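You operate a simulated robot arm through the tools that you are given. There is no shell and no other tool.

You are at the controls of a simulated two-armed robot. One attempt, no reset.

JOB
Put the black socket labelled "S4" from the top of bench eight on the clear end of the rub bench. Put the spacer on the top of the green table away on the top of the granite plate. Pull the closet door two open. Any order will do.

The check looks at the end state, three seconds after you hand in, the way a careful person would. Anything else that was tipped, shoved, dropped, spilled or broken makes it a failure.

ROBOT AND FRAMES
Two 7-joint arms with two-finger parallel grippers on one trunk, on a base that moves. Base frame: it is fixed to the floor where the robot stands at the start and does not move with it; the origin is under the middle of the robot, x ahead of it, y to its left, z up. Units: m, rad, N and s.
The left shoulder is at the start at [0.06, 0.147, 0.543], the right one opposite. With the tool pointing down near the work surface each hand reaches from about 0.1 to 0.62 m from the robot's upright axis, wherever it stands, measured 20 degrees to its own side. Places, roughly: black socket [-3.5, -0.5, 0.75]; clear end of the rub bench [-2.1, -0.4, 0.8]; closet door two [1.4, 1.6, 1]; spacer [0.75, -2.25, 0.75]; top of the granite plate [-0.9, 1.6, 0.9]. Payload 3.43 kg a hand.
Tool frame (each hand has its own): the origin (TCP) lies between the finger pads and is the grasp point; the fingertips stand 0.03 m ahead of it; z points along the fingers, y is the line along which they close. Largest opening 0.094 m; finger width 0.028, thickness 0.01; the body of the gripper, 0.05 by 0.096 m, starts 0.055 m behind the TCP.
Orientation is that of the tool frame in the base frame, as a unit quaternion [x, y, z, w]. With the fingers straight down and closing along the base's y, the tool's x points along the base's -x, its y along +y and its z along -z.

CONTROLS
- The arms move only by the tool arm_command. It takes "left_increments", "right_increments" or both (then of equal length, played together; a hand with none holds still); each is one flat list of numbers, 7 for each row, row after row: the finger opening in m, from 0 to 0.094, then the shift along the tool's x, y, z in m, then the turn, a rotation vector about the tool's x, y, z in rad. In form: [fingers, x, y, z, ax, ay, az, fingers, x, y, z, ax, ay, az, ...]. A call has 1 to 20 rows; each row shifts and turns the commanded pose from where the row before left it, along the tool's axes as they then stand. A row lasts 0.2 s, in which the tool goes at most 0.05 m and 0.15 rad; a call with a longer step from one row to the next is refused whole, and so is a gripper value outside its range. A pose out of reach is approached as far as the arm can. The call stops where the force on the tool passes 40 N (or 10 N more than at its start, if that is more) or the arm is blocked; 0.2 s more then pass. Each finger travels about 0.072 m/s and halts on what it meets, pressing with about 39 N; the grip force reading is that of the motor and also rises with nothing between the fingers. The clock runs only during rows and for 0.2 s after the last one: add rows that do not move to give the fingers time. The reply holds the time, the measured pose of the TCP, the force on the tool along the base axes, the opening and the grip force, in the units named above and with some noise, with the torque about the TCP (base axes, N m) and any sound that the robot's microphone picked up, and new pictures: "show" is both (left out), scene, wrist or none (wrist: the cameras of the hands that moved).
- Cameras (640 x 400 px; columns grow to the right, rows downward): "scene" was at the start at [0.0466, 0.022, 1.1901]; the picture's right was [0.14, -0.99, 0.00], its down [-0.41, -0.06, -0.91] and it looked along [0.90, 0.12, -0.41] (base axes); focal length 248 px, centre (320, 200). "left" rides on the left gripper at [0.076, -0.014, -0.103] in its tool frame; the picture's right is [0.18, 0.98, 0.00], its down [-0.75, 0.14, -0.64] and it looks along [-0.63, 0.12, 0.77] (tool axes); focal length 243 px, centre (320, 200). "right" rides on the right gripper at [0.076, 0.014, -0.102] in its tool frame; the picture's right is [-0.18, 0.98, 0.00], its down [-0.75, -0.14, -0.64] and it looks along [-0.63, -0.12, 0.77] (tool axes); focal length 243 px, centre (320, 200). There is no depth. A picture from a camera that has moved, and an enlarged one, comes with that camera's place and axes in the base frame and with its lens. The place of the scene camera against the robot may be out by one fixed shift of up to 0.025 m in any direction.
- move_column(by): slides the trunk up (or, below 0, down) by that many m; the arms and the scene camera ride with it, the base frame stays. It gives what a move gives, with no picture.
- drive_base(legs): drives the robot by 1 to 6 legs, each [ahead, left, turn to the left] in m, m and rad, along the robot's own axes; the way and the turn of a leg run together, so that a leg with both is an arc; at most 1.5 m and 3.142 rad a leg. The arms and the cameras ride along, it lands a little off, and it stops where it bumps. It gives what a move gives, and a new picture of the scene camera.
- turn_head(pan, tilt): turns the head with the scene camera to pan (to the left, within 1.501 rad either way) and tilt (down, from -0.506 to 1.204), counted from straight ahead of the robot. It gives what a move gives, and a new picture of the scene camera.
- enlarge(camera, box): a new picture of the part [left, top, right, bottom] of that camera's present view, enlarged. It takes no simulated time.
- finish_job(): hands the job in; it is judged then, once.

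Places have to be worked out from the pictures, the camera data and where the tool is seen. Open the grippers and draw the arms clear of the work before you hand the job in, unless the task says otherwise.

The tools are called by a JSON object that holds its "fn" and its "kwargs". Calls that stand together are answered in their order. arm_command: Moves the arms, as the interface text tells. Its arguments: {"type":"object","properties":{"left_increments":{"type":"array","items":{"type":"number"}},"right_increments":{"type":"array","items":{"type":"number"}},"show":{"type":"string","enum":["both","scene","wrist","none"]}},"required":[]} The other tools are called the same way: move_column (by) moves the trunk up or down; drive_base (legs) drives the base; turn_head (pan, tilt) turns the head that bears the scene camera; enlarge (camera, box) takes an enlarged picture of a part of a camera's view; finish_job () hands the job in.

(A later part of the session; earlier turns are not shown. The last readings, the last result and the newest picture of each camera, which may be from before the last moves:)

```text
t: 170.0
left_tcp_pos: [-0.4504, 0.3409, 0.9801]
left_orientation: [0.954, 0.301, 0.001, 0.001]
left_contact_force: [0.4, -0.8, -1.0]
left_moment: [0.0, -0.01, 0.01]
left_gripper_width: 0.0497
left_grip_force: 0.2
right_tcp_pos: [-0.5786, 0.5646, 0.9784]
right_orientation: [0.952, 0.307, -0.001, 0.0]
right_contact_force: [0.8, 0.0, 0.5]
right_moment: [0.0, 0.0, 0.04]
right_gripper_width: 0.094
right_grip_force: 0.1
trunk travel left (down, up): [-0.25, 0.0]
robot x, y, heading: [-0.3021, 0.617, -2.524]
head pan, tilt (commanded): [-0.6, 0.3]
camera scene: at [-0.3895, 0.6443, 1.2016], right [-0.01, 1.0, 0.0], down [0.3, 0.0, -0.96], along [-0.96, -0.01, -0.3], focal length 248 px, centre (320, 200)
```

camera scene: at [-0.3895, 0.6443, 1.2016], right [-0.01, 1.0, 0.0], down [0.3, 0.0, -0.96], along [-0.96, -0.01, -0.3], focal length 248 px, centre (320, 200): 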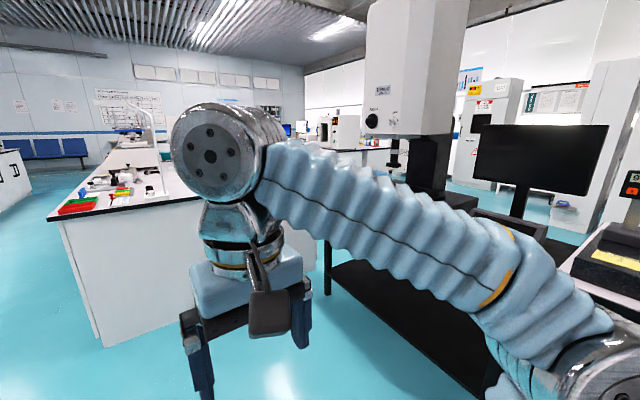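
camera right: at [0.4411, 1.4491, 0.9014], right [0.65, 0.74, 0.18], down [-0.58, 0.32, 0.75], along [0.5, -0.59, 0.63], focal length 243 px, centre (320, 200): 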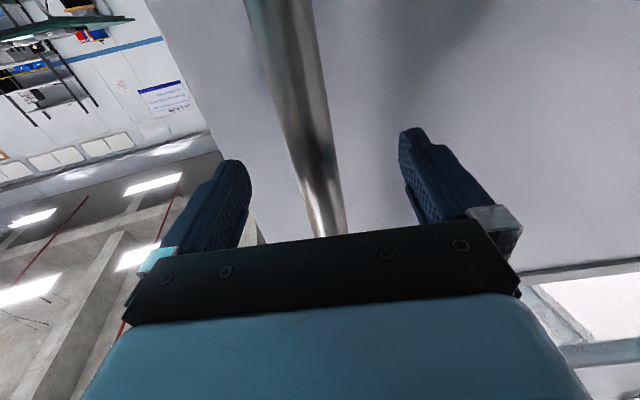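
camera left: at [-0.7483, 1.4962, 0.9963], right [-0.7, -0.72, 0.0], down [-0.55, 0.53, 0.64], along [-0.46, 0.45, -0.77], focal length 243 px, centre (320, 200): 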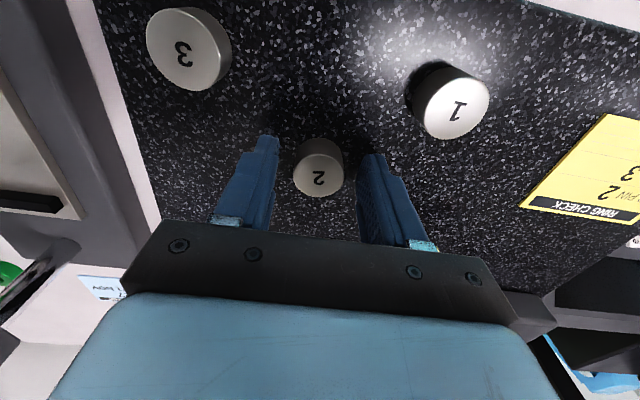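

The near end of the central island (about 2 m ahead) looks like the rub bench with its clear end at right; bench eight is farther right. I drive ahead a little and turn slightly right to look toward bench eight.

{"fn": "drive_base", "kwargs": {"legs": [[0.35, 0, 0], [0, 0, -0.4]]}}

{"fn": "turn_head", "kwargs": {"pan": 0.0, "tilt": 0.2}}

{"fn": "enlarge", "kwargs": {"camera": "scene", "box": [200, 100, 420, 260]}}

```text
t: 173.5
left_tcp_pos: [-0.8351, 0.2157, 0.9794]
left_orientation: [0.994, 0.106, 0.0, 0.001]
left_contact_force: [1.0, 0.5, -0.5]
left_moment: [0.0, 0.02, -0.01]
left_gripper_width: 0.05
left_grip_force: 0.1
right_tcp_pos: [-0.8685, 0.4726, 0.978]
right_orientation: [0.994, 0.113, 0.0, -0.001]
right_contact_force: [0.4, 0.1, 0.2]
right_moment: [-0.03, -0.02, 0.0]
right_gripper_width: 0.094
right_grip_force: 0.0
trunk travel left (down, up): [-0.25, 0.0]
robot x, y, heading: [-0.5962, 0.4177, -2.932]
head pan, tilt (commanded): [-0.6, 0.3]
camera scene: at [-0.6676, 0.4672, 1.2016], right [0.38, 0.93, 0.0], down [0.27, -0.11, -0.96], along [-0.88, 0.36, -0.3], focal length 248 px, centre (320, 200)
```

scene: 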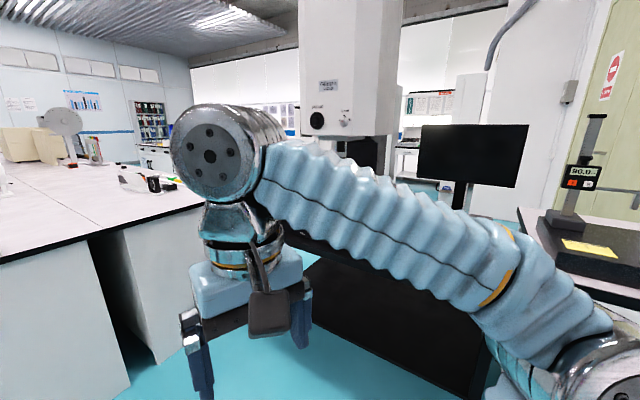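

```text
t: 174.5
left_tcp_pos: [-0.8369, 0.2161, 0.9795]
left_orientation: [0.994, 0.106, 0.0, 0.001]
left_contact_force: [-0.3, 0.7, -0.7]
left_moment: [0.02, -0.02, -0.01]
left_gripper_width: 0.0499
left_grip_force: 0.0
right_tcp_pos: [-0.8685, 0.4718, 0.9787]
right_orientation: [0.994, 0.114, -0.001, -0.001]
right_contact_force: [-0.3, -0.3, 0.5]
right_moment: [0.01, 0.02, 0.0]
right_gripper_width: 0.094
right_grip_force: 0.1
trunk travel left (down, up): [-0.25, 0.0]
robot x, y, heading: [-0.5938, 0.4158, -2.927]
head pan, tilt (commanded): [0.0, 0.201]
camera scene: at [-0.6722, 0.4123, 1.2108], right [-0.21, 0.98, 0.0], down [0.2, 0.04, -0.98], along [-0.96, -0.21, -0.2], focal length 248 px, centre (320, 200)
```

scene: 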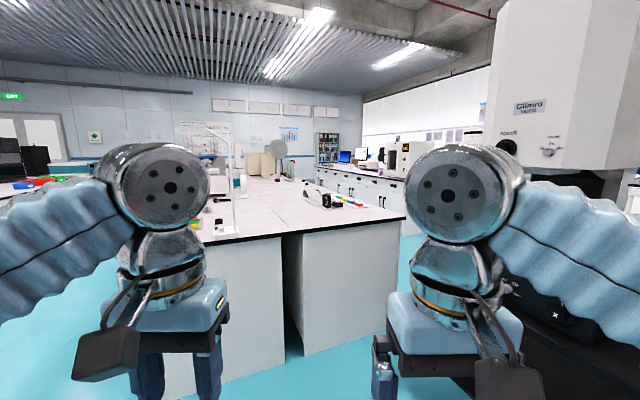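

```text
2.50 times, centred on (310, 180) of scene
camera zoom: at [-0.6722, 0.4123, 1.2108], right [-0.21, 0.98, 0.0], down [0.2, 0.04, -0.98], along [-0.96, -0.21, -0.2], focal length 621 px, centre (345, 250)
```

zoom: 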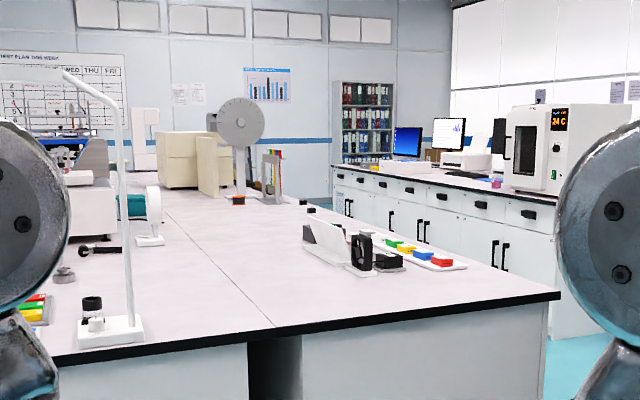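

I enlarge the island's objects to find the socket and bench labels.

{"fn": "enlarge", "kwargs": {"camera": "scene", "box": [280, 150, 380, 212]}}

{"fn": "enlarge", "kwargs": {"camera": "scene", "box": [200, 150, 300, 250]}}

```text
6.40 times, centred on (330, 181) of scene
camera zoom: at [-0.6722, 0.4123, 1.2108], right [-0.21, 0.98, 0.0], down [0.2, 0.04, -0.98], along [-0.96, -0.21, -0.2], focal length 1589 px, centre (256, 322)
```

zoom: 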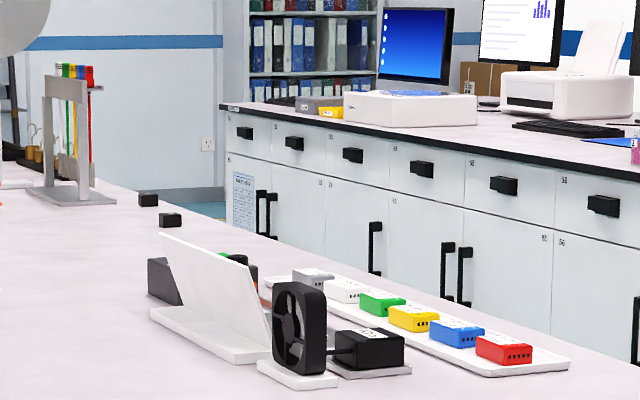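

```text
4.00 times, centred on (250, 200) of scene
camera zoom: at [-0.6722, 0.4123, 1.2108], right [-0.21, 0.98, 0.0], down [0.2, 0.04, -0.98], along [-0.96, -0.21, -0.2], focal length 993 px, centre (600, 200)
```

zoom: 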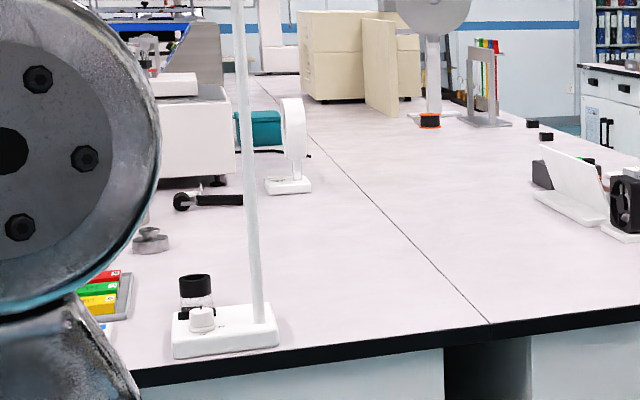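

Two small black sockets stand near the right edge of the island about 3 m away. I need to know whether the right-hand aisle is passable, so I turn further right to see the dark table.

{"fn": "drive_base", "kwargs": {"legs": [[0, 0, -0.4]]}}

{"fn": "turn_head", "kwargs": {"pan": 0.0, "tilt": 0.45}}

```text
t: 176.1
left_tcp_pos: [-0.8951, 0.3259, 0.9788]
left_orientation: [0.996, -0.095, 0.0, 0.001]
left_contact_force: [-0.1, 0.0, -0.3]
left_moment: [0.04, -0.02, -0.01]
left_gripper_width: 0.0503
left_grip_force: 0.2
right_tcp_pos: [-0.8243, 0.5744, 0.9787]
right_orientation: [0.996, -0.087, -0.001, -0.001]
right_contact_force: [-0.8, -0.5, 0.1]
right_moment: [0.0, -0.01, 0.0]
right_gripper_width: 0.0941
right_grip_force: 0.0
trunk travel left (down, up): [-0.25, 0.0]
robot x, y, heading: [-0.5972, 0.4161, 2.953]
head pan, tilt (commanded): [0.0, 0.201]
camera scene: at [-0.6725, 0.4375, 1.2109], right [0.19, 0.98, 0.0], down [0.2, -0.04, -0.98], along [-0.96, 0.18, -0.2], focal length 248 px, centre (320, 200)
```

scene: 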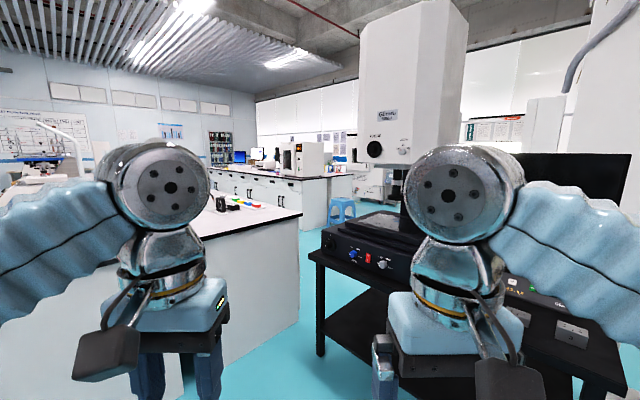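

```text
t: 176.9
left_tcp_pos: [-0.895, 0.3262, 0.9801]
left_orientation: [0.995, -0.095, 0.001, 0.001]
left_contact_force: [-0.2, -0.3, 0.2]
left_moment: [0.0, -0.03, 0.0]
left_gripper_width: 0.0498
left_grip_force: 0.1
right_tcp_pos: [-0.8245, 0.5749, 0.9778]
right_orientation: [0.996, -0.087, -0.001, -0.001]
right_contact_force: [-0.6, 0.5, -0.1]
right_moment: [0.0, -0.02, 0.01]
right_gripper_width: 0.094
right_grip_force: 0.0
trunk travel left (down, up): [-0.25, 0.0]
robot x, y, heading: [-0.5933, 0.4148, 2.951]
head pan, tilt (commanded): [0.0, 0.45]
camera scene: at [-0.6712, 0.4373, 1.1877], right [0.19, 0.98, 0.0], down [0.43, -0.08, -0.9], along [-0.88, 0.17, -0.43], focal length 248 px, centre (320, 200)
```

scene: 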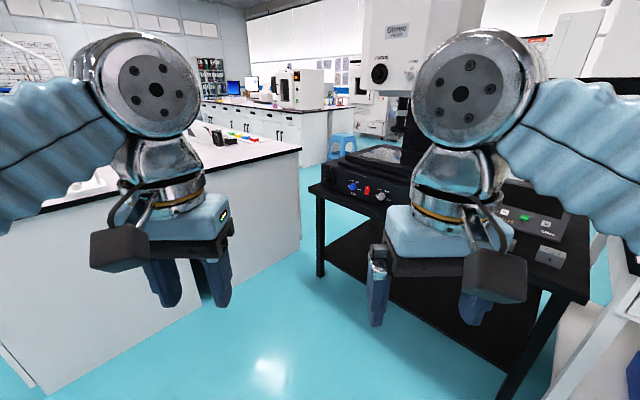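

The gap between the dark table and the island (≈0.25 m) is too narrow. I'll go to the left aisle instead and view the island from there.

{"fn": "drive_base", "kwargs": {"legs": [[0, 0, 0.79], [0.3, 0.6, 0], [0.4, 0.38, 0]]}}

{"fn": "turn_head", "kwargs": {"pan": 0.0, "tilt": 0.3}}

{"fn": "turn_head", "kwargs": {"pan": -0.9, "tilt": 0.35}}

```text
t: 185.4
left_tcp_pos: [-0.7587, -1.0614, 0.9806]
left_orientation: [0.953, 0.302, 0.0, 0.001]
left_contact_force: [0.5, -0.2, 0.6]
left_moment: [0.02, 0.02, -0.03]
left_gripper_width: 0.0501
left_grip_force: 0.0
right_tcp_pos: [-0.8892, -0.8386, 0.9787]
right_orientation: [0.951, 0.308, -0.002, -0.001]
right_contact_force: [0.3, 0.8, -0.3]
right_moment: [-0.05, -0.02, 0.02]
right_gripper_width: 0.094
right_grip_force: 0.1
trunk travel left (down, up): [-0.25, 0.0]
robot x, y, heading: [-0.6146, -0.7822, -2.524]
head pan, tilt (commanded): [0.0, 0.45]
camera scene: at [-0.6807, -0.8093, 1.1876], right [-0.58, 0.82, 0.0], down [0.36, 0.25, -0.9], along [-0.74, -0.52, -0.44], focal length 248 px, centre (320, 200)
```

scene: 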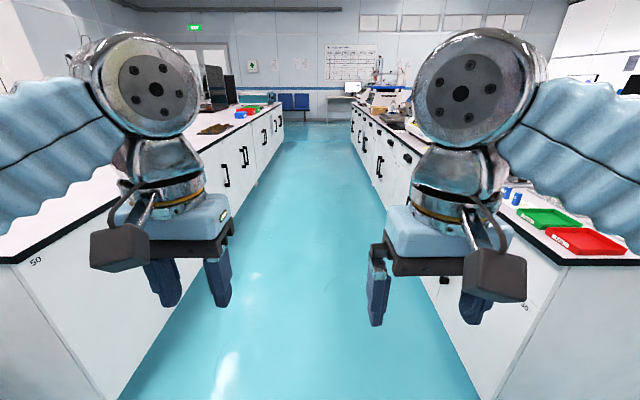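

```text
t: 186.1
left_tcp_pos: [-0.7588, -1.0611, 0.9798]
left_orientation: [0.953, 0.302, 0.001, 0.001]
left_contact_force: [-0.7, -0.6, 0.6]
left_moment: [0.01, 0.0, -0.01]
left_gripper_width: 0.05
left_grip_force: 0.0
right_tcp_pos: [-0.8888, -0.8377, 0.9782]
right_orientation: [0.951, 0.309, -0.001, -0.001]
right_contact_force: [0.4, -0.3, -0.5]
right_moment: [-0.01, -0.01, 0.02]
right_gripper_width: 0.0943
right_grip_force: 0.1
trunk travel left (down, up): [-0.25, 0.0]
robot x, y, heading: [-0.6133, -0.7847, -2.531]
head pan, tilt (commanded): [0.0, 0.3]
camera scene: at [-0.6819, -0.8103, 1.2015], right [-0.58, 0.82, 0.0], down [0.24, 0.17, -0.96], along [-0.78, -0.55, -0.3], focal length 248 px, centre (320, 200)
```

scene: 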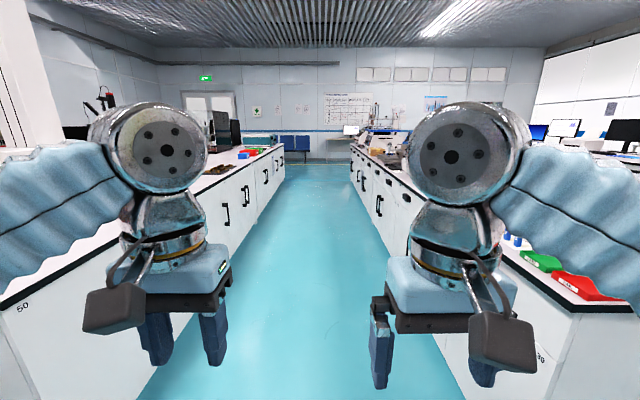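

```text
t: 187.3
left_tcp_pos: [-0.7582, -1.0619, 0.9805]
left_orientation: [0.953, 0.302, 0.0, 0.001]
left_contact_force: [0.1, -0.6, -0.4]
left_moment: [0.02, -0.01, 0.0]
left_gripper_width: 0.0498
left_grip_force: 0.1
right_tcp_pos: [-0.8876, -0.8369, 0.9786]
right_orientation: [0.951, 0.309, -0.001, -0.001]
right_contact_force: [-0.2, -0.5, -0.5]
right_moment: [0.0, -0.03, 0.01]
right_gripper_width: 0.0942
right_grip_force: 0.0
trunk travel left (down, up): [-0.25, 0.0]
robot x, y, heading: [-0.6182, -0.7825, -2.527]
head pan, tilt (commanded): [-0.901, 0.351]
camera scene: at [-0.6949, -0.7302, 1.1969], right [0.28, 0.96, 0.0], down [0.33, -0.1, -0.94], along [-0.9, 0.27, -0.34], focal length 248 px, centre (320, 200)
```

scene: 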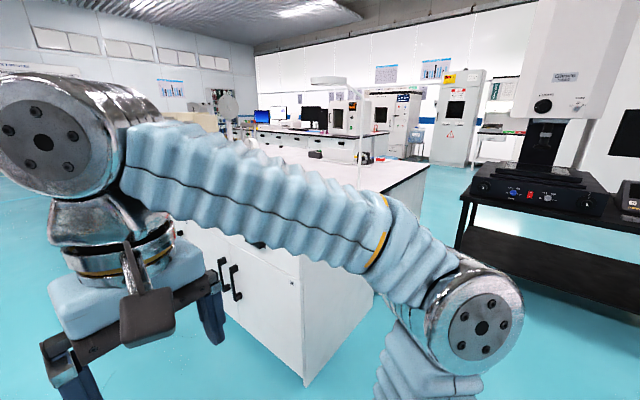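

The left aisle is about 1.5 m wide and open to its far end. I drive down it to go round the island's far end.

{"fn": "drive_base", "kwargs": {"legs": [[1.5, 0.08, 0], [1.5, 0, 0]]}}

{"fn": "turn_head", "kwargs": {"pan": 0.0, "tilt": 0.3}}

{"fn": "turn_head", "kwargs": {"pan": -0.8, "tilt": 0.3}}

{"fn": "turn_head", "kwargs": {"pan": -1.45, "tilt": 0.3}}

```text
refused: leg 1 is longer than a leg can be; nothing moved
```

```text
t: 188.5
left_tcp_pos: [-0.7596, -1.0623, 0.9791]
left_orientation: [0.954, 0.301, 0.0, 0.0]
left_contact_force: [-0.7, 0.2, 0.1]
left_moment: [-0.05, 0.0, -0.05]
left_gripper_width: 0.0501
left_grip_force: 0.0
right_tcp_pos: [-0.8893, -0.8377, 0.9785]
right_orientation: [0.951, 0.308, -0.001, -0.001]
right_contact_force: [0.1, -0.3, -0.6]
right_moment: [0.02, 0.0, -0.01]
right_gripper_width: 0.0941
right_grip_force: 0.0
trunk travel left (down, up): [-0.25, 0.0]
robot x, y, heading: [-0.6093, -0.7822, -2.527]
head pan, tilt (commanded): [0.0, 0.3]
camera scene: at [-0.682, -0.8102, 1.2016], right [-0.58, 0.82, 0.0], down [0.24, 0.17, -0.96], along [-0.78, -0.55, -0.3], focal length 248 px, centre (320, 200)
```

scene: 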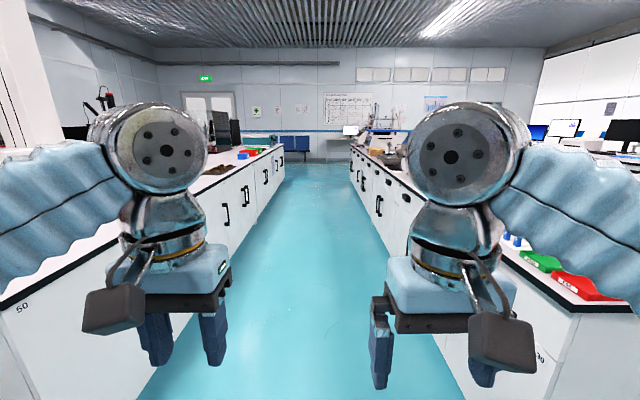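

```text
t: 189.6
left_tcp_pos: [-0.7592, -1.0618, 0.9799]
left_orientation: [0.953, 0.302, 0.0, 0.001]
left_contact_force: [0.4, -0.6, -0.5]
left_moment: [-0.01, 0.01, 0.0]
left_gripper_width: 0.0499
left_grip_force: 0.1
right_tcp_pos: [-0.8901, -0.837, 0.9791]
right_orientation: [0.951, 0.309, -0.001, -0.001]
right_contact_force: [0.2, 0.3, 0.0]
right_moment: [-0.01, 0.0, -0.01]
right_gripper_width: 0.0939
right_grip_force: 0.0
trunk travel left (down, up): [-0.25, 0.0]
robot x, y, heading: [-0.6139, -0.783, -2.527]
head pan, tilt (commanded): [-0.799, 0.3]
camera scene: at [-0.6974, -0.7393, 1.2016], right [0.18, 0.98, 0.0], down [0.29, -0.05, -0.96], along [-0.94, 0.18, -0.3], focal length 248 px, centre (320, 200)
```

scene: 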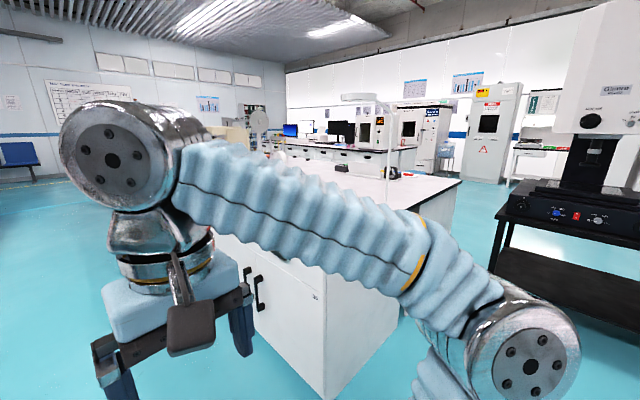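

```text
t: 190.6
left_tcp_pos: [-0.7587, -1.0608, 0.981]
left_orientation: [0.954, 0.301, 0.001, 0.001]
left_contact_force: [-0.3, -0.3, -0.9]
left_moment: [-0.03, 0.04, -0.02]
left_gripper_width: 0.05
left_grip_force: 0.1
right_tcp_pos: [-0.889, -0.8383, 0.9788]
right_orientation: [0.951, 0.309, -0.001, 0.0]
right_contact_force: [-0.3, -0.2, -0.7]
right_moment: [0.01, 0.0, 0.03]
right_gripper_width: 0.094
right_grip_force: 0.1
trunk travel left (down, up): [-0.25, 0.0]
robot x, y, heading: [-0.6159, -0.7793, -2.525]
head pan, tilt (commanded): [-1.45, 0.3]
camera scene: at [-0.6682, -0.6872, 1.2016], right [0.74, 0.67, 0.0], down [0.2, -0.22, -0.96], along [-0.64, 0.71, -0.3], focal length 248 px, centre (320, 200)
```

scene: 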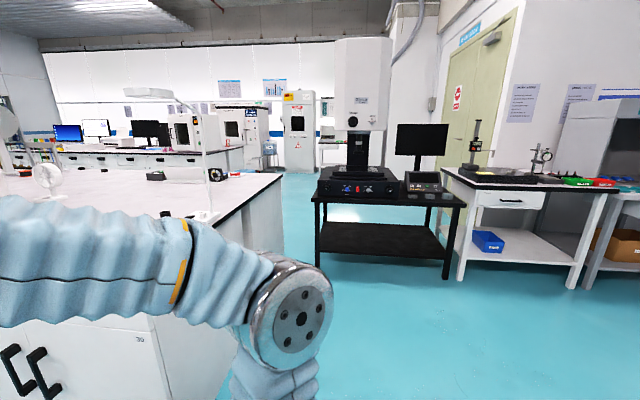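

The first drive was refused for leg length; I repeat it with shorter legs.

{"fn": "drive_base", "kwargs": {"legs": [[1.45, 0.08, 0], [1.3, 0, 0]]}}

{"fn": "turn_head", "kwargs": {"pan": 0.0, "tilt": 0.3}}

{"fn": "turn_head", "kwargs": {"pan": -0.8, "tilt": 0.3}}

{"fn": "turn_head", "kwargs": {"pan": -1.45, "tilt": 0.3}}

```text
t: 204.0
left_tcp_pos: [-2.9738, -2.7157, 0.9805]
left_orientation: [0.953, 0.302, 0.0, 0.001]
left_contact_force: [0.3, -0.6, 0.3]
left_moment: [0.02, -0.01, -0.01]
left_gripper_width: 0.0497
left_grip_force: 0.1
right_tcp_pos: [-3.1036, -2.4938, 0.9787]
right_orientation: [0.951, 0.309, -0.001, -0.001]
right_contact_force: [-0.3, 0.2, 0.6]
right_moment: [-0.01, 0.01, -0.03]
right_gripper_width: 0.0942
right_grip_force: 0.0
trunk travel left (down, up): [-0.25, 0.0]
robot x, y, heading: [-2.8279, -2.4362, -2.526]
head pan, tilt (commanded): [-1.45, 0.3]
camera scene: at [-2.8832, -2.3424, 1.2016], right [0.74, 0.67, 0.0], down [0.2, -0.22, -0.96], along [-0.64, 0.71, -0.3], focal length 248 px, centre (320, 200)
```

scene: 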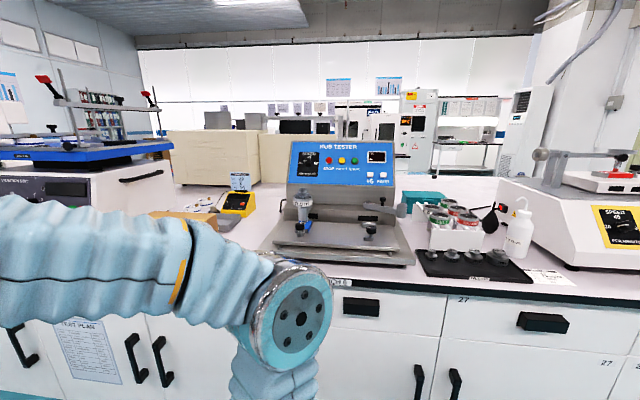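

```text
t: 205.6
left_tcp_pos: [-2.9732, -2.7166, 0.9808]
left_orientation: [0.953, 0.302, 0.0, 0.001]
left_contact_force: [-0.2, 0.4, 0.1]
left_moment: [0.01, 0.01, 0.03]
left_gripper_width: 0.05
left_grip_force: 0.1
right_tcp_pos: [-3.1038, -2.4927, 0.9793]
right_orientation: [0.951, 0.309, -0.001, -0.001]
right_contact_force: [0.9, 0.3, -0.4]
right_moment: [0.0, -0.04, -0.01]
right_gripper_width: 0.0941
right_grip_force: 0.0
trunk travel left (down, up): [-0.25, 0.0]
robot x, y, heading: [-2.8327, -2.4382, -2.528]
head pan, tilt (commanded): [0.0, 0.3]
camera scene: at [-2.897, -2.4654, 1.2016], right [-0.58, 0.82, 0.0], down [0.24, 0.17, -0.96], along [-0.78, -0.55, -0.3], focal length 248 px, centre (320, 200)
```

scene: 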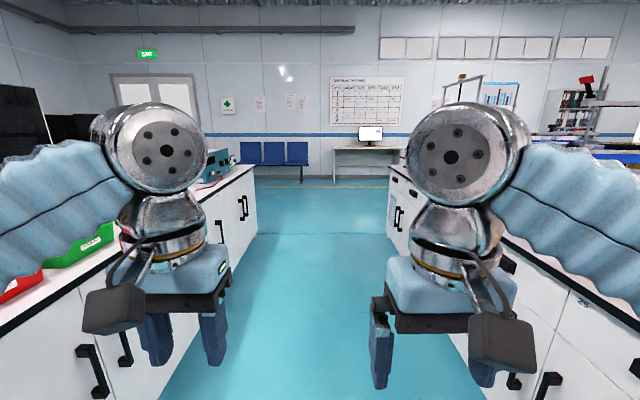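

```text
t: 206.7
left_tcp_pos: [-2.9739, -2.7163, 0.98]
left_orientation: [0.953, 0.302, 0.0, 0.001]
left_contact_force: [0.6, -0.4, 0.4]
left_moment: [0.01, 0.01, 0.05]
left_gripper_width: 0.0498
left_grip_force: 0.0
right_tcp_pos: [-3.1037, -2.493, 0.9781]
right_orientation: [0.951, 0.309, -0.001, -0.001]
right_contact_force: [-0.2, -0.4, 0.0]
right_moment: [-0.01, 0.02, 0.01]
right_gripper_width: 0.0939
right_grip_force: 0.2
trunk travel left (down, up): [-0.25, 0.0]
robot x, y, heading: [-2.8279, -2.4352, -2.525]
head pan, tilt (commanded): [-0.799, 0.3]
camera scene: at [-2.9124, -2.3946, 1.2016], right [0.18, 0.98, 0.0], down [0.29, -0.05, -0.96], along [-0.94, 0.18, -0.3], focal length 248 px, centre (320, 200)
```

scene: 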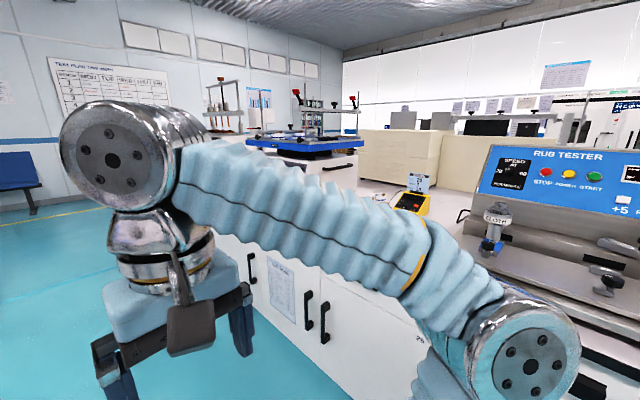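

```text
t: 207.8
left_tcp_pos: [-2.9742, -2.7171, 0.98]
left_orientation: [0.953, 0.302, 0.001, 0.0]
left_contact_force: [0.3, -0.2, 0.1]
left_moment: [-0.02, 0.0, -0.02]
left_gripper_width: 0.0502
left_grip_force: 0.1
right_tcp_pos: [-3.1037, -2.4948, 0.9779]
right_orientation: [0.951, 0.31, -0.001, -0.001]
right_contact_force: [0.2, 0.5, -0.4]
right_moment: [0.0, -0.03, -0.01]
right_gripper_width: 0.094
right_grip_force: 0.0
trunk travel left (down, up): [-0.25, 0.0]
robot x, y, heading: [-2.8287, -2.4397, -2.532]
head pan, tilt (commanded): [-1.45, 0.3]
camera scene: at [-2.8833, -2.3424, 1.2016], right [0.74, 0.67, 0.0], down [0.2, -0.22, -0.96], along [-0.64, 0.71, -0.3], focal length 248 px, centre (320, 200)
```

scene: 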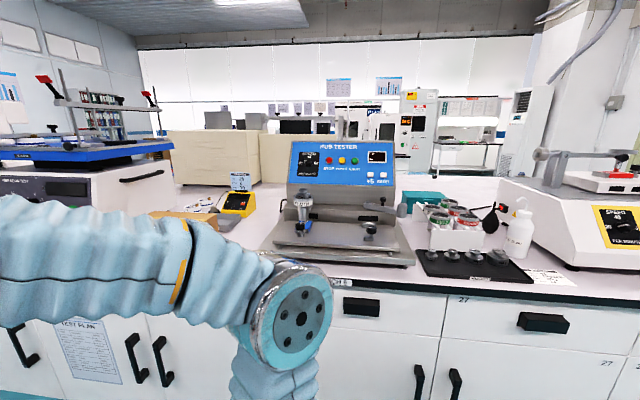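

This shows the "RUB TESTER" on the island's left half, so that half is the rub bench and its near end (where I came from) is the clear end. I drive on to the far end of the island.

{"fn": "drive_base", "kwargs": {"legs": [[1.4, 0, 0]]}}

{"fn": "turn_head", "kwargs": {"pan": -0.3, "tilt": 0.3}}

{"fn": "turn_head", "kwargs": {"pan": -1.2, "tilt": 0.3}}

```text
t: 214.8
left_tcp_pos: [-4.1468, -3.521, 0.98]
left_orientation: [0.956, 0.293, 0.0, 0.001]
left_contact_force: [0.5, 0.3, -0.1]
left_moment: [0.0, -0.01, 0.0]
left_gripper_width: 0.0499
left_grip_force: 0.0
right_tcp_pos: [-4.273, -3.2962, 0.9786]
right_orientation: [0.954, 0.301, -0.001, 0.0]
right_contact_force: [0.3, -0.5, -0.6]
right_moment: [0.02, 0.0, 0.0]
right_gripper_width: 0.0939
right_grip_force: 0.0
trunk travel left (down, up): [-0.25, 0.0]
robot x, y, heading: [-3.9988, -3.2456, -2.55]
head pan, tilt (commanded): [-1.45, 0.3]
camera scene: at [-4.0498, -3.1499, 1.2016], right [0.75, 0.66, 0.0], down [0.19, -0.22, -0.96], along [-0.63, 0.72, -0.3], focal length 248 px, centre (320, 200)
```

scene: 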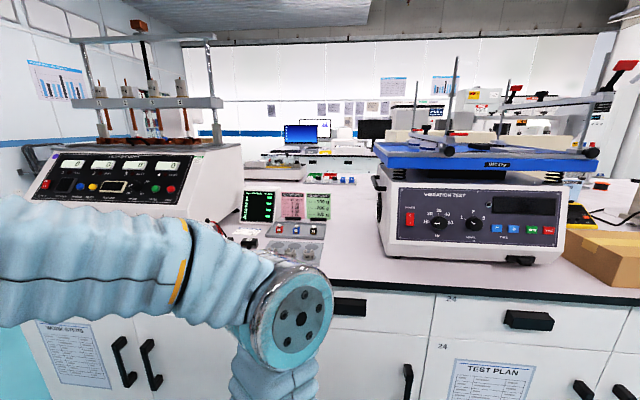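

```text
t: 216.2
left_tcp_pos: [-4.1462, -3.5221, 0.9805]
left_orientation: [0.956, 0.293, 0.001, 0.0]
left_contact_force: [-0.1, -0.1, 0.0]
left_moment: [-0.02, 0.03, -0.01]
left_gripper_width: 0.0501
left_grip_force: 0.0
right_tcp_pos: [-4.2736, -3.2964, 0.9786]
right_orientation: [0.954, 0.301, -0.001, 0.0]
right_contact_force: [0.4, 0.1, -0.3]
right_moment: [-0.03, 0.0, -0.01]
right_gripper_width: 0.0941
right_grip_force: 0.1
trunk travel left (down, up): [-0.25, 0.0]
robot x, y, heading: [-3.9986, -3.247, -2.544]
head pan, tilt (commanded): [-0.3, 0.3]
camera scene: at [-4.0778, -3.2475, 1.2016], right [-0.29, 0.96, 0.0], down [0.28, 0.09, -0.96], along [-0.91, -0.28, -0.3], focal length 248 px, centre (320, 200)
```

scene: 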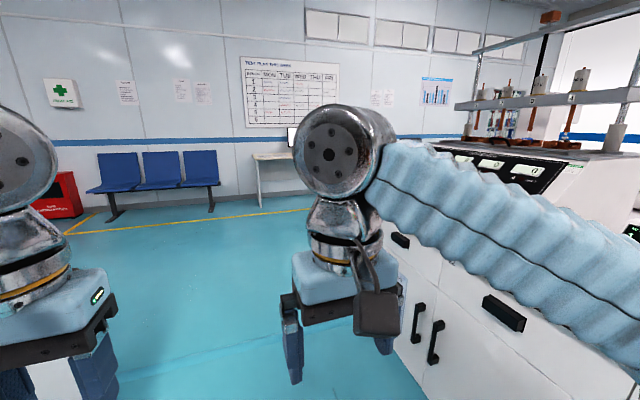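

```text
t: 217.4
left_tcp_pos: [-4.146, -3.5228, 0.9803]
left_orientation: [0.956, 0.293, 0.001, 0.001]
left_contact_force: [-0.5, 0.7, 0.0]
left_moment: [0.02, -0.01, -0.01]
left_gripper_width: 0.05
left_grip_force: 0.0
right_tcp_pos: [-4.2723, -3.2961, 0.9788]
right_orientation: [0.954, 0.3, -0.001, -0.001]
right_contact_force: [0.1, 0.0, -0.3]
right_moment: [0.0, 0.02, 0.02]
right_gripper_width: 0.0942
right_grip_force: 0.0
trunk travel left (down, up): [-0.25, 0.0]
robot x, y, heading: [-3.9936, -3.2474, -2.548]
head pan, tilt (commanded): [-1.201, 0.3]
camera scene: at [-4.0654, -3.1673, 1.2016], right [0.57, 0.82, 0.0], down [0.24, -0.17, -0.96], along [-0.79, 0.54, -0.3], focal length 248 px, centre (320, 200)
```

scene: 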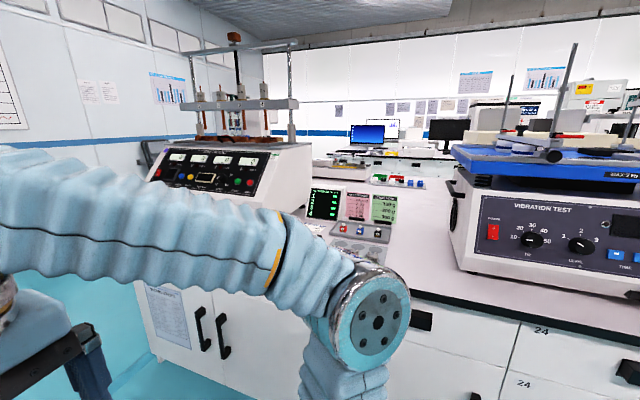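

The island's far corner is about 1.2 m ahead. I drive past it and turn right to go across the far end.

{"fn": "drive_base", "kwargs": {"legs": [[1.4, 0, 0], [0.45, 0, 0], [0, 0, -1.55]]}}

{"fn": "turn_head", "kwargs": {"pan": 0.0, "tilt": 0.35}}

{"fn": "turn_head", "kwargs": {"pan": -0.7, "tilt": 0.35}}

```text
t: 230.3
left_tcp_pos: [-5.7575, -4.1624, 0.9802]
left_orientation: [0.893, -0.45, 0.0, 0.001]
left_contact_force: [-0.4, 0.9, -0.9]
left_moment: [0.03, -0.02, 0.01]
left_gripper_width: 0.0501
left_grip_force: 0.1
right_tcp_pos: [-5.5377, -4.0278, 0.9794]
right_orientation: [0.896, -0.444, 0.0, -0.001]
right_contact_force: [-0.1, 0.3, 0.2]
right_moment: [0.01, 0.05, 0.02]
right_gripper_width: 0.094
right_grip_force: 0.1
trunk travel left (down, up): [-0.25, 0.0]
robot x, y, heading: [-5.478, -4.2992, 2.208]
head pan, tilt (commanded): [-1.201, 0.3]
camera scene: at [-5.4248, -4.2354, 1.2016], right [0.84, -0.54, 0.0], down [-0.16, -0.25, -0.96], along [0.51, 0.81, -0.3], focal length 248 px, centre (320, 200)
```

scene: 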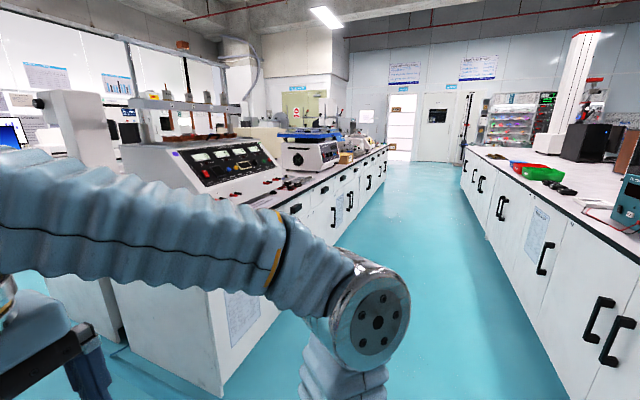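

```text
t: 231.8
left_tcp_pos: [-5.7584, -4.1614, 0.9805]
left_orientation: [0.893, -0.451, -0.001, 0.001]
left_contact_force: [-0.8, 0.3, 0.1]
left_moment: [-0.01, 0.03, -0.02]
left_gripper_width: 0.05
left_grip_force: 0.0
right_tcp_pos: [-5.5385, -4.0267, 0.9789]
right_orientation: [0.896, -0.444, 0.0, -0.001]
right_contact_force: [-0.6, -0.7, 0.2]
right_moment: [0.0, -0.02, 0.03]
right_gripper_width: 0.0939
right_grip_force: 0.1
trunk travel left (down, up): [-0.25, 0.0]
robot x, y, heading: [-5.4773, -4.2986, 2.207]
head pan, tilt (commanded): [0.0, 0.351]
camera scene: at [-5.53, -4.2393, 1.1969], right [0.8, 0.59, 0.0], down [0.2, -0.28, -0.94], along [-0.56, 0.76, -0.34], focal length 248 px, centre (320, 200)
```

scene: 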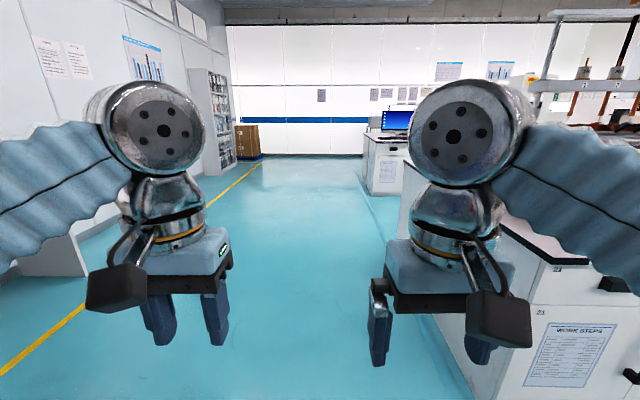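

```text
t: 232.8
left_tcp_pos: [-5.7585, -4.1631, 0.9793]
left_orientation: [0.893, -0.451, -0.001, 0.0]
left_contact_force: [-0.6, 0.8, 0.3]
left_moment: [-0.01, 0.03, 0.0]
left_gripper_width: 0.0502
left_grip_force: 0.1
right_tcp_pos: [-5.5378, -4.0274, 0.9779]
right_orientation: [0.896, -0.445, -0.001, -0.001]
right_contact_force: [-0.5, 0.2, 0.4]
right_moment: [0.03, 0.05, 0.02]
right_gripper_width: 0.0942
right_grip_force: 0.0
trunk travel left (down, up): [-0.25, 0.0]
robot x, y, heading: [-5.4778, -4.2963, 2.203]
head pan, tilt (commanded): [-0.7, 0.351]
camera scene: at [-5.4688, -4.2213, 1.1969], right [1.0, -0.06, 0.0], down [-0.02, -0.34, -0.94], along [0.06, 0.94, -0.34], focal length 248 px, centre (320, 200)
```

scene: 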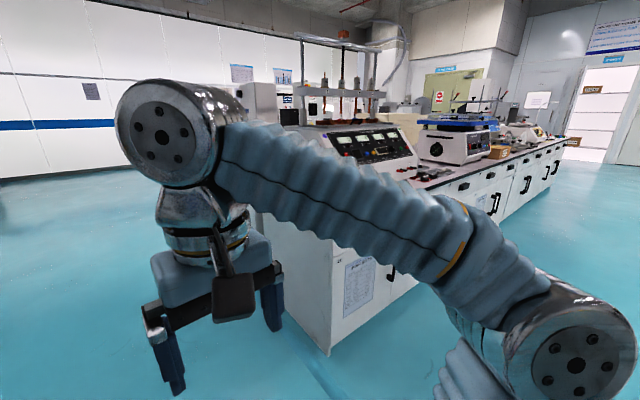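

The route round the far end is clear: the island's end lies 0.66 m to my right and the window-side cabinets leave an aisle about 1.1 m wide. I drive ahead 2.65 m into line with that aisle and look.

{"fn": "drive_base", "kwargs": {"legs": [[1.4, -0.02, 0], [1.2, 0, 0]]}}

{"fn": "turn_head", "kwargs": {"pan": -1.5, "tilt": 0.35}}

{"fn": "turn_head", "kwargs": {"pan": -0.6, "tilt": 0.35}}

```text
t: 245.6
left_tcp_pos: [-7.3286, -2.0574, 0.9802]
left_orientation: [0.898, -0.441, 0.0, 0.001]
left_contact_force: [-1.1, 0.3, -0.4]
left_moment: [-0.01, 0.0, 0.0]
left_gripper_width: 0.05
left_grip_force: 0.1
right_tcp_pos: [-7.1122, -1.9173, 0.9792]
right_orientation: [0.901, -0.434, -0.001, -0.001]
right_contact_force: [1.0, 0.5, 0.1]
right_moment: [0.01, -0.05, 0.03]
right_gripper_width: 0.094
right_grip_force: 0.0
trunk travel left (down, up): [-0.25, 0.0]
robot x, y, heading: [-7.0452, -2.1878, 2.223]
head pan, tilt (commanded): [-0.7, 0.351]
camera scene: at [-7.0378, -2.11, 1.1969], right [1.0, -0.04, 0.0], down [-0.01, -0.34, -0.94], along [0.04, 0.94, -0.34], focal length 248 px, centre (320, 200)
```

scene: 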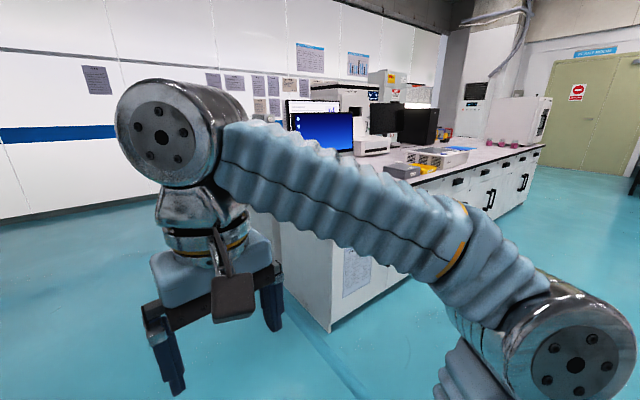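

```text
t: 246.8
left_tcp_pos: [-7.3293, -2.0577, 0.9802]
left_orientation: [0.897, -0.442, -0.001, 0.002]
left_contact_force: [-0.2, -0.2, 0.4]
left_moment: [0.02, 0.01, 0.04]
left_gripper_width: 0.0498
left_grip_force: 0.1
right_tcp_pos: [-7.1118, -1.9176, 0.9786]
right_orientation: [0.901, -0.434, -0.001, -0.001]
right_contact_force: [-0.8, 0.1, 0.3]
right_moment: [0.02, -0.01, 0.01]
right_gripper_width: 0.094
right_grip_force: 0.0
trunk travel left (down, up): [-0.25, 0.0]
robot x, y, heading: [-7.0456, -2.1921, 2.23]
head pan, tilt (commanded): [-1.499, 0.351]
camera scene: at [-6.9724, -2.141, 1.1969], right [0.67, -0.75, 0.0], down [-0.26, -0.23, -0.94], along [0.7, 0.63, -0.34], focal length 248 px, centre (320, 200)
```

scene: 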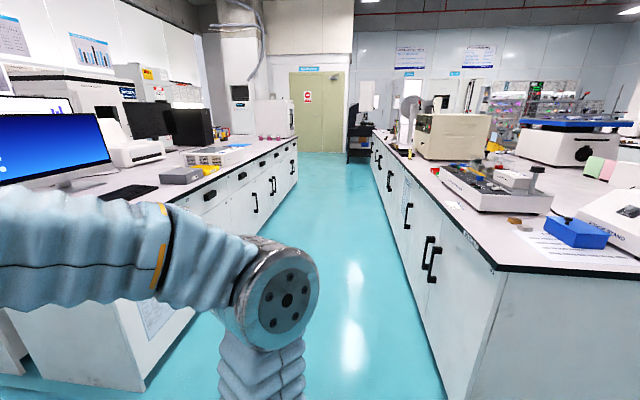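

```text
t: 247.9
left_tcp_pos: [-7.329, -2.0581, 0.9814]
left_orientation: [0.897, -0.441, -0.001, 0.001]
left_contact_force: [1.4, 0.7, 0.9]
left_moment: [0.0, -0.01, 0.0]
left_gripper_width: 0.0498
left_grip_force: 0.1
right_tcp_pos: [-7.1115, -1.9177, 0.9789]
right_orientation: [0.901, -0.434, -0.001, -0.001]
right_contact_force: [0.2, 0.3, -0.9]
right_moment: [-0.01, 0.0, 0.01]
right_gripper_width: 0.0942
right_grip_force: 0.0
trunk travel left (down, up): [-0.25, 0.0]
robot x, y, heading: [-7.0435, -2.1871, 2.229]
head pan, tilt (commanded): [-0.6, 0.351]
camera scene: at [-7.047, -2.1101, 1.1969], right [1.0, 0.06, 0.0], down [0.02, -0.34, -0.94], along [-0.05, 0.94, -0.34], focal length 248 px, centre (320, 200)
```

scene: 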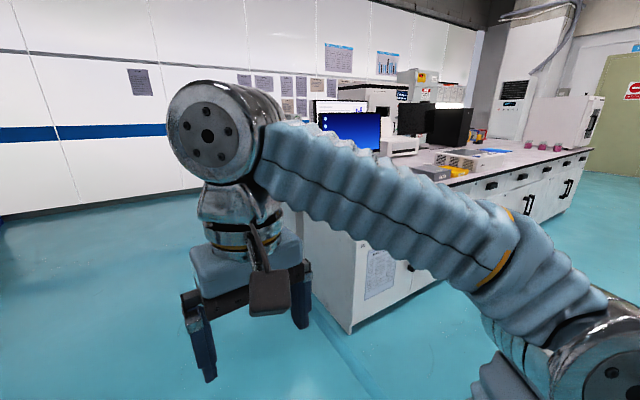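

The aisle (about 1.45 m wide) is clear. I turn to face the island and strafe left along it toward the sockets.

{"fn": "drive_base", "kwargs": {"legs": [[0, 0, 1.55], [0, 0, 1.549], [0, 1.4, 0], [0, 1.4, 0]]}}

{"fn": "turn_head", "kwargs": {"pan": 0.9, "tilt": 0.4}}

{"fn": "turn_head", "kwargs": {"pan": 0.0, "tilt": 0.4}}

```text
t: 269.2
left_tcp_pos: [-4.4443, -0.7057, 0.9801]
left_orientation: [0.464, 0.886, 0.0, 0.0]
left_contact_force: [-0.4, -0.5, 0.3]
left_moment: [-0.03, -0.02, 0.02]
left_gripper_width: 0.05
left_grip_force: 0.0
right_tcp_pos: [-4.669, -0.8346, 0.9791]
right_orientation: [0.457, 0.889, -0.001, 0.0]
right_contact_force: [0.1, -0.2, 0.0]
right_moment: [-0.02, 0.0, 0.01]
right_gripper_width: 0.0939
right_grip_force: 0.1
trunk travel left (down, up): [-0.25, 0.0]
robot x, y, heading: [-4.7241, -0.557, -0.969]
head pan, tilt (commanded): [-0.6, 0.351]
camera scene: at [-4.7527, -0.6192, 1.1968], right [-1.0, 0.0, 0.0], down [0.0, 0.34, -0.94], along [0.0, -0.94, -0.34], focal length 248 px, centre (320, 200)
```

scene: 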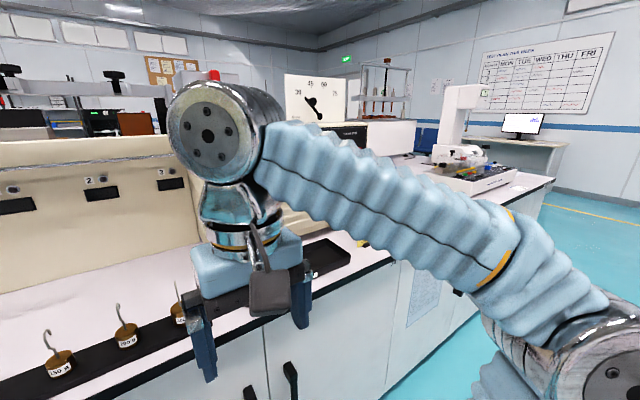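

```text
t: 270.9
left_tcp_pos: [-4.4445, -0.7064, 0.9807]
left_orientation: [0.464, 0.886, 0.001, 0.001]
left_contact_force: [-0.3, 0.4, -0.5]
left_moment: [0.02, 0.02, -0.02]
left_gripper_width: 0.05
left_grip_force: 0.1
right_tcp_pos: [-4.6684, -0.834, 0.9785]
right_orientation: [0.458, 0.889, -0.002, 0.001]
right_contact_force: [0.0, -0.3, -0.5]
right_moment: [-0.01, 0.02, 0.02]
right_gripper_width: 0.094
right_grip_force: 0.1
trunk travel left (down, up): [-0.25, 0.0]
robot x, y, heading: [-4.7234, -0.5604, -0.964]
head pan, tilt (commanded): [0.901, 0.4]
camera scene: at [-4.6607, -0.5322, 1.1923], right [-0.07, -1.0, 0.0], down [-0.39, 0.03, -0.92], along [0.92, -0.06, -0.39], focal length 248 px, centre (320, 200)
```

scene: 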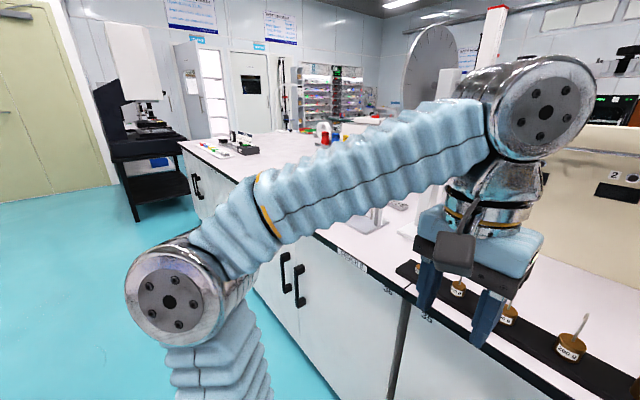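

```text
t: 272.1
left_tcp_pos: [-4.4436, -0.7059, 0.9803]
left_orientation: [0.465, 0.885, 0.0, 0.001]
left_contact_force: [-0.2, 0.1, 0.4]
left_moment: [0.0, -0.02, -0.01]
left_gripper_width: 0.0501
left_grip_force: 0.0
right_tcp_pos: [-4.6686, -0.8344, 0.9787]
right_orientation: [0.458, 0.889, -0.001, 0.0]
right_contact_force: [0.3, 0.7, -0.4]
right_moment: [-0.03, -0.01, -0.01]
right_gripper_width: 0.0943
right_grip_force: 0.0
trunk travel left (down, up): [-0.25, 0.0]
robot x, y, heading: [-4.7235, -0.5584, -0.965]
head pan, tilt (commanded): [0.0, 0.4]
camera scene: at [-4.7004, -0.6023, 1.1923], right [-0.82, -0.57, 0.0], down [-0.22, 0.32, -0.92], along [0.52, -0.76, -0.39], focal length 248 px, centre (320, 200)
```

scene: 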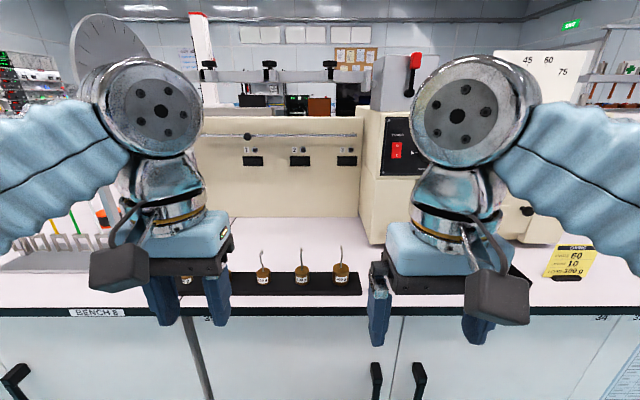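

The label "BENCH 8" is on this bench's edge. The sockets should be about 1 m farther left; I strafe 0.85 m and look.

{"fn": "drive_base", "kwargs": {"legs": [[0, 0.8, 0.01]]}}

{"fn": "turn_head", "kwargs": {"pan": 0.0, "tilt": 0.6}}

{"fn": "turn_head", "kwargs": {"pan": 0.6, "tilt": 0.5}}

```text
t: 276.3
left_tcp_pos: [-3.7992, -0.2607, 0.9792]
left_orientation: [0.465, 0.885, 0.002, -0.001]
left_contact_force: [-0.4, 0.0, -0.7]
left_moment: [-0.03, 0.0, -0.01]
left_gripper_width: 0.0499
left_grip_force: 0.1
right_tcp_pos: [-4.0242, -0.3903, 0.9787]
right_orientation: [0.458, 0.889, -0.001, 0.0]
right_contact_force: [-0.6, 0.0, 0.3]
right_moment: [-0.01, 0.02, 0.04]
right_gripper_width: 0.0939
right_grip_force: 0.2
trunk travel left (down, up): [-0.25, 0.0]
robot x, y, heading: [-4.0772, -0.1187, -0.968]
head pan, tilt (commanded): [0.0, 0.4]
camera scene: at [-4.0556, -0.1571, 1.1923], right [-0.82, -0.57, 0.0], down [-0.22, 0.32, -0.92], along [0.52, -0.76, -0.39], focal length 248 px, centre (320, 200)
```

scene: 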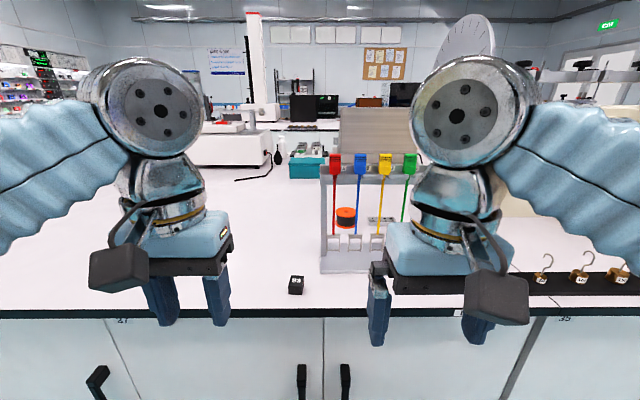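

```text
t: 277.0
left_tcp_pos: [-3.7992, -0.2621, 0.9794]
left_orientation: [0.467, 0.884, 0.001, -0.001]
left_contact_force: [0.0, -0.5, 0.5]
left_moment: [0.01, 0.03, -0.01]
left_gripper_width: 0.0499
left_grip_force: 0.1
right_tcp_pos: [-4.0244, -0.3893, 0.9778]
right_orientation: [0.458, 0.889, -0.002, 0.0]
right_contact_force: [-0.7, -0.5, -0.4]
right_moment: [-0.03, -0.02, 0.0]
right_gripper_width: 0.094
right_grip_force: 0.0
trunk travel left (down, up): [-0.25, 0.0]
robot x, y, heading: [-4.0736, -0.114, -0.965]
head pan, tilt (commanded): [0.0, 0.6]
camera scene: at [-4.058, -0.1536, 1.1741], right [-0.82, -0.57, 0.0], down [-0.32, 0.46, -0.83], along [0.47, -0.68, -0.56], focal length 248 px, centre (320, 200)
```

scene: 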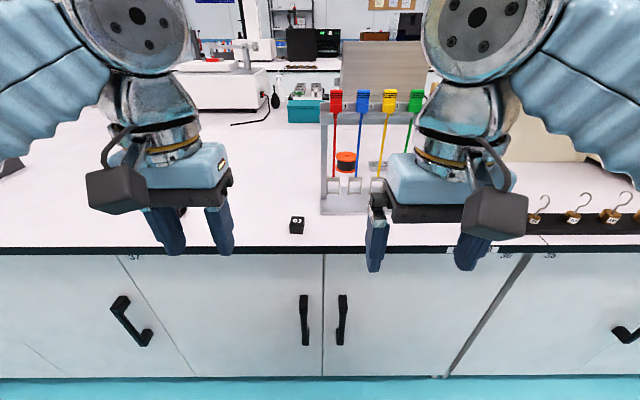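

```text
t: 278.0
left_tcp_pos: [-3.7989, -0.2609, 0.9804]
left_orientation: [0.466, 0.885, 0.001, 0.0]
left_contact_force: [1.6, -0.4, 0.1]
left_moment: [0.0, 0.0, 0.01]
left_gripper_width: 0.0499
left_grip_force: 0.1
right_tcp_pos: [-4.024, -0.3879, 0.9786]
right_orientation: [0.458, 0.889, -0.002, 0.001]
right_contact_force: [0.6, -1.2, -0.1]
right_moment: [-0.02, 0.0, 0.02]
right_gripper_width: 0.0939
right_grip_force: 0.1
trunk travel left (down, up): [-0.25, 0.0]
robot x, y, heading: [-4.0747, -0.1144, -0.968]
head pan, tilt (commanded): [0.6, 0.499]
camera scene: at [-4.0232, -0.1135, 1.1832], right [-0.36, -0.93, 0.0], down [-0.45, 0.17, -0.88], along [0.82, -0.32, -0.48], focal length 248 px, centre (320, 200)
```

scene: 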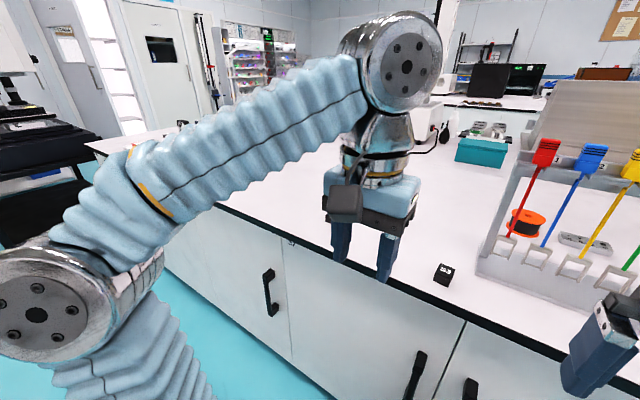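

A black cube with a label is near the bench edge; I enlarge it to read the label.

{"fn": "enlarge", "kwargs": {"camera": "scene", "box": [410, 240, 490, 300]}}

{"fn": "enlarge", "kwargs": {"camera": "scene", "box": [300, 180, 460, 290]}}

```text
6.67 times, centred on (450, 270) of scene
camera zoom: at [-4.0232, -0.1135, 1.1832], right [-0.36, -0.93, 0.0], down [-0.45, 0.17, -0.88], along [0.82, -0.32, -0.48], focal length 1655 px, centre (-547, -267)
```

zoom: 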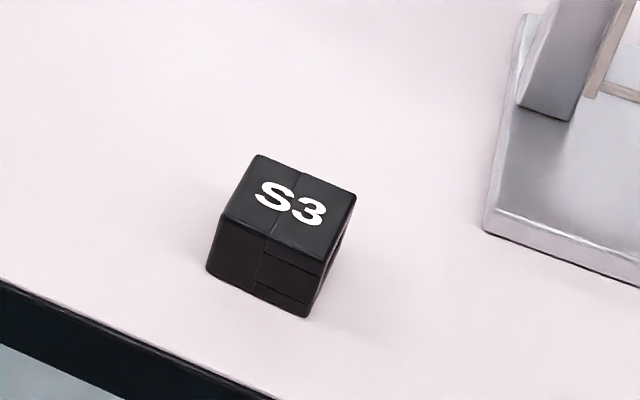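

```text
3.64 times, centred on (380, 235) of scene
camera zoom: at [-4.0232, -0.1135, 1.1832], right [-0.36, -0.93, 0.0], down [-0.45, 0.17, -0.88], along [0.82, -0.32, -0.48], focal length 903 px, centre (102, 73)
```

zoom: 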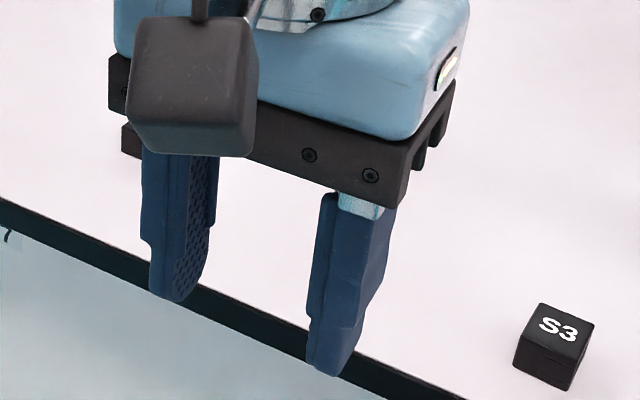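

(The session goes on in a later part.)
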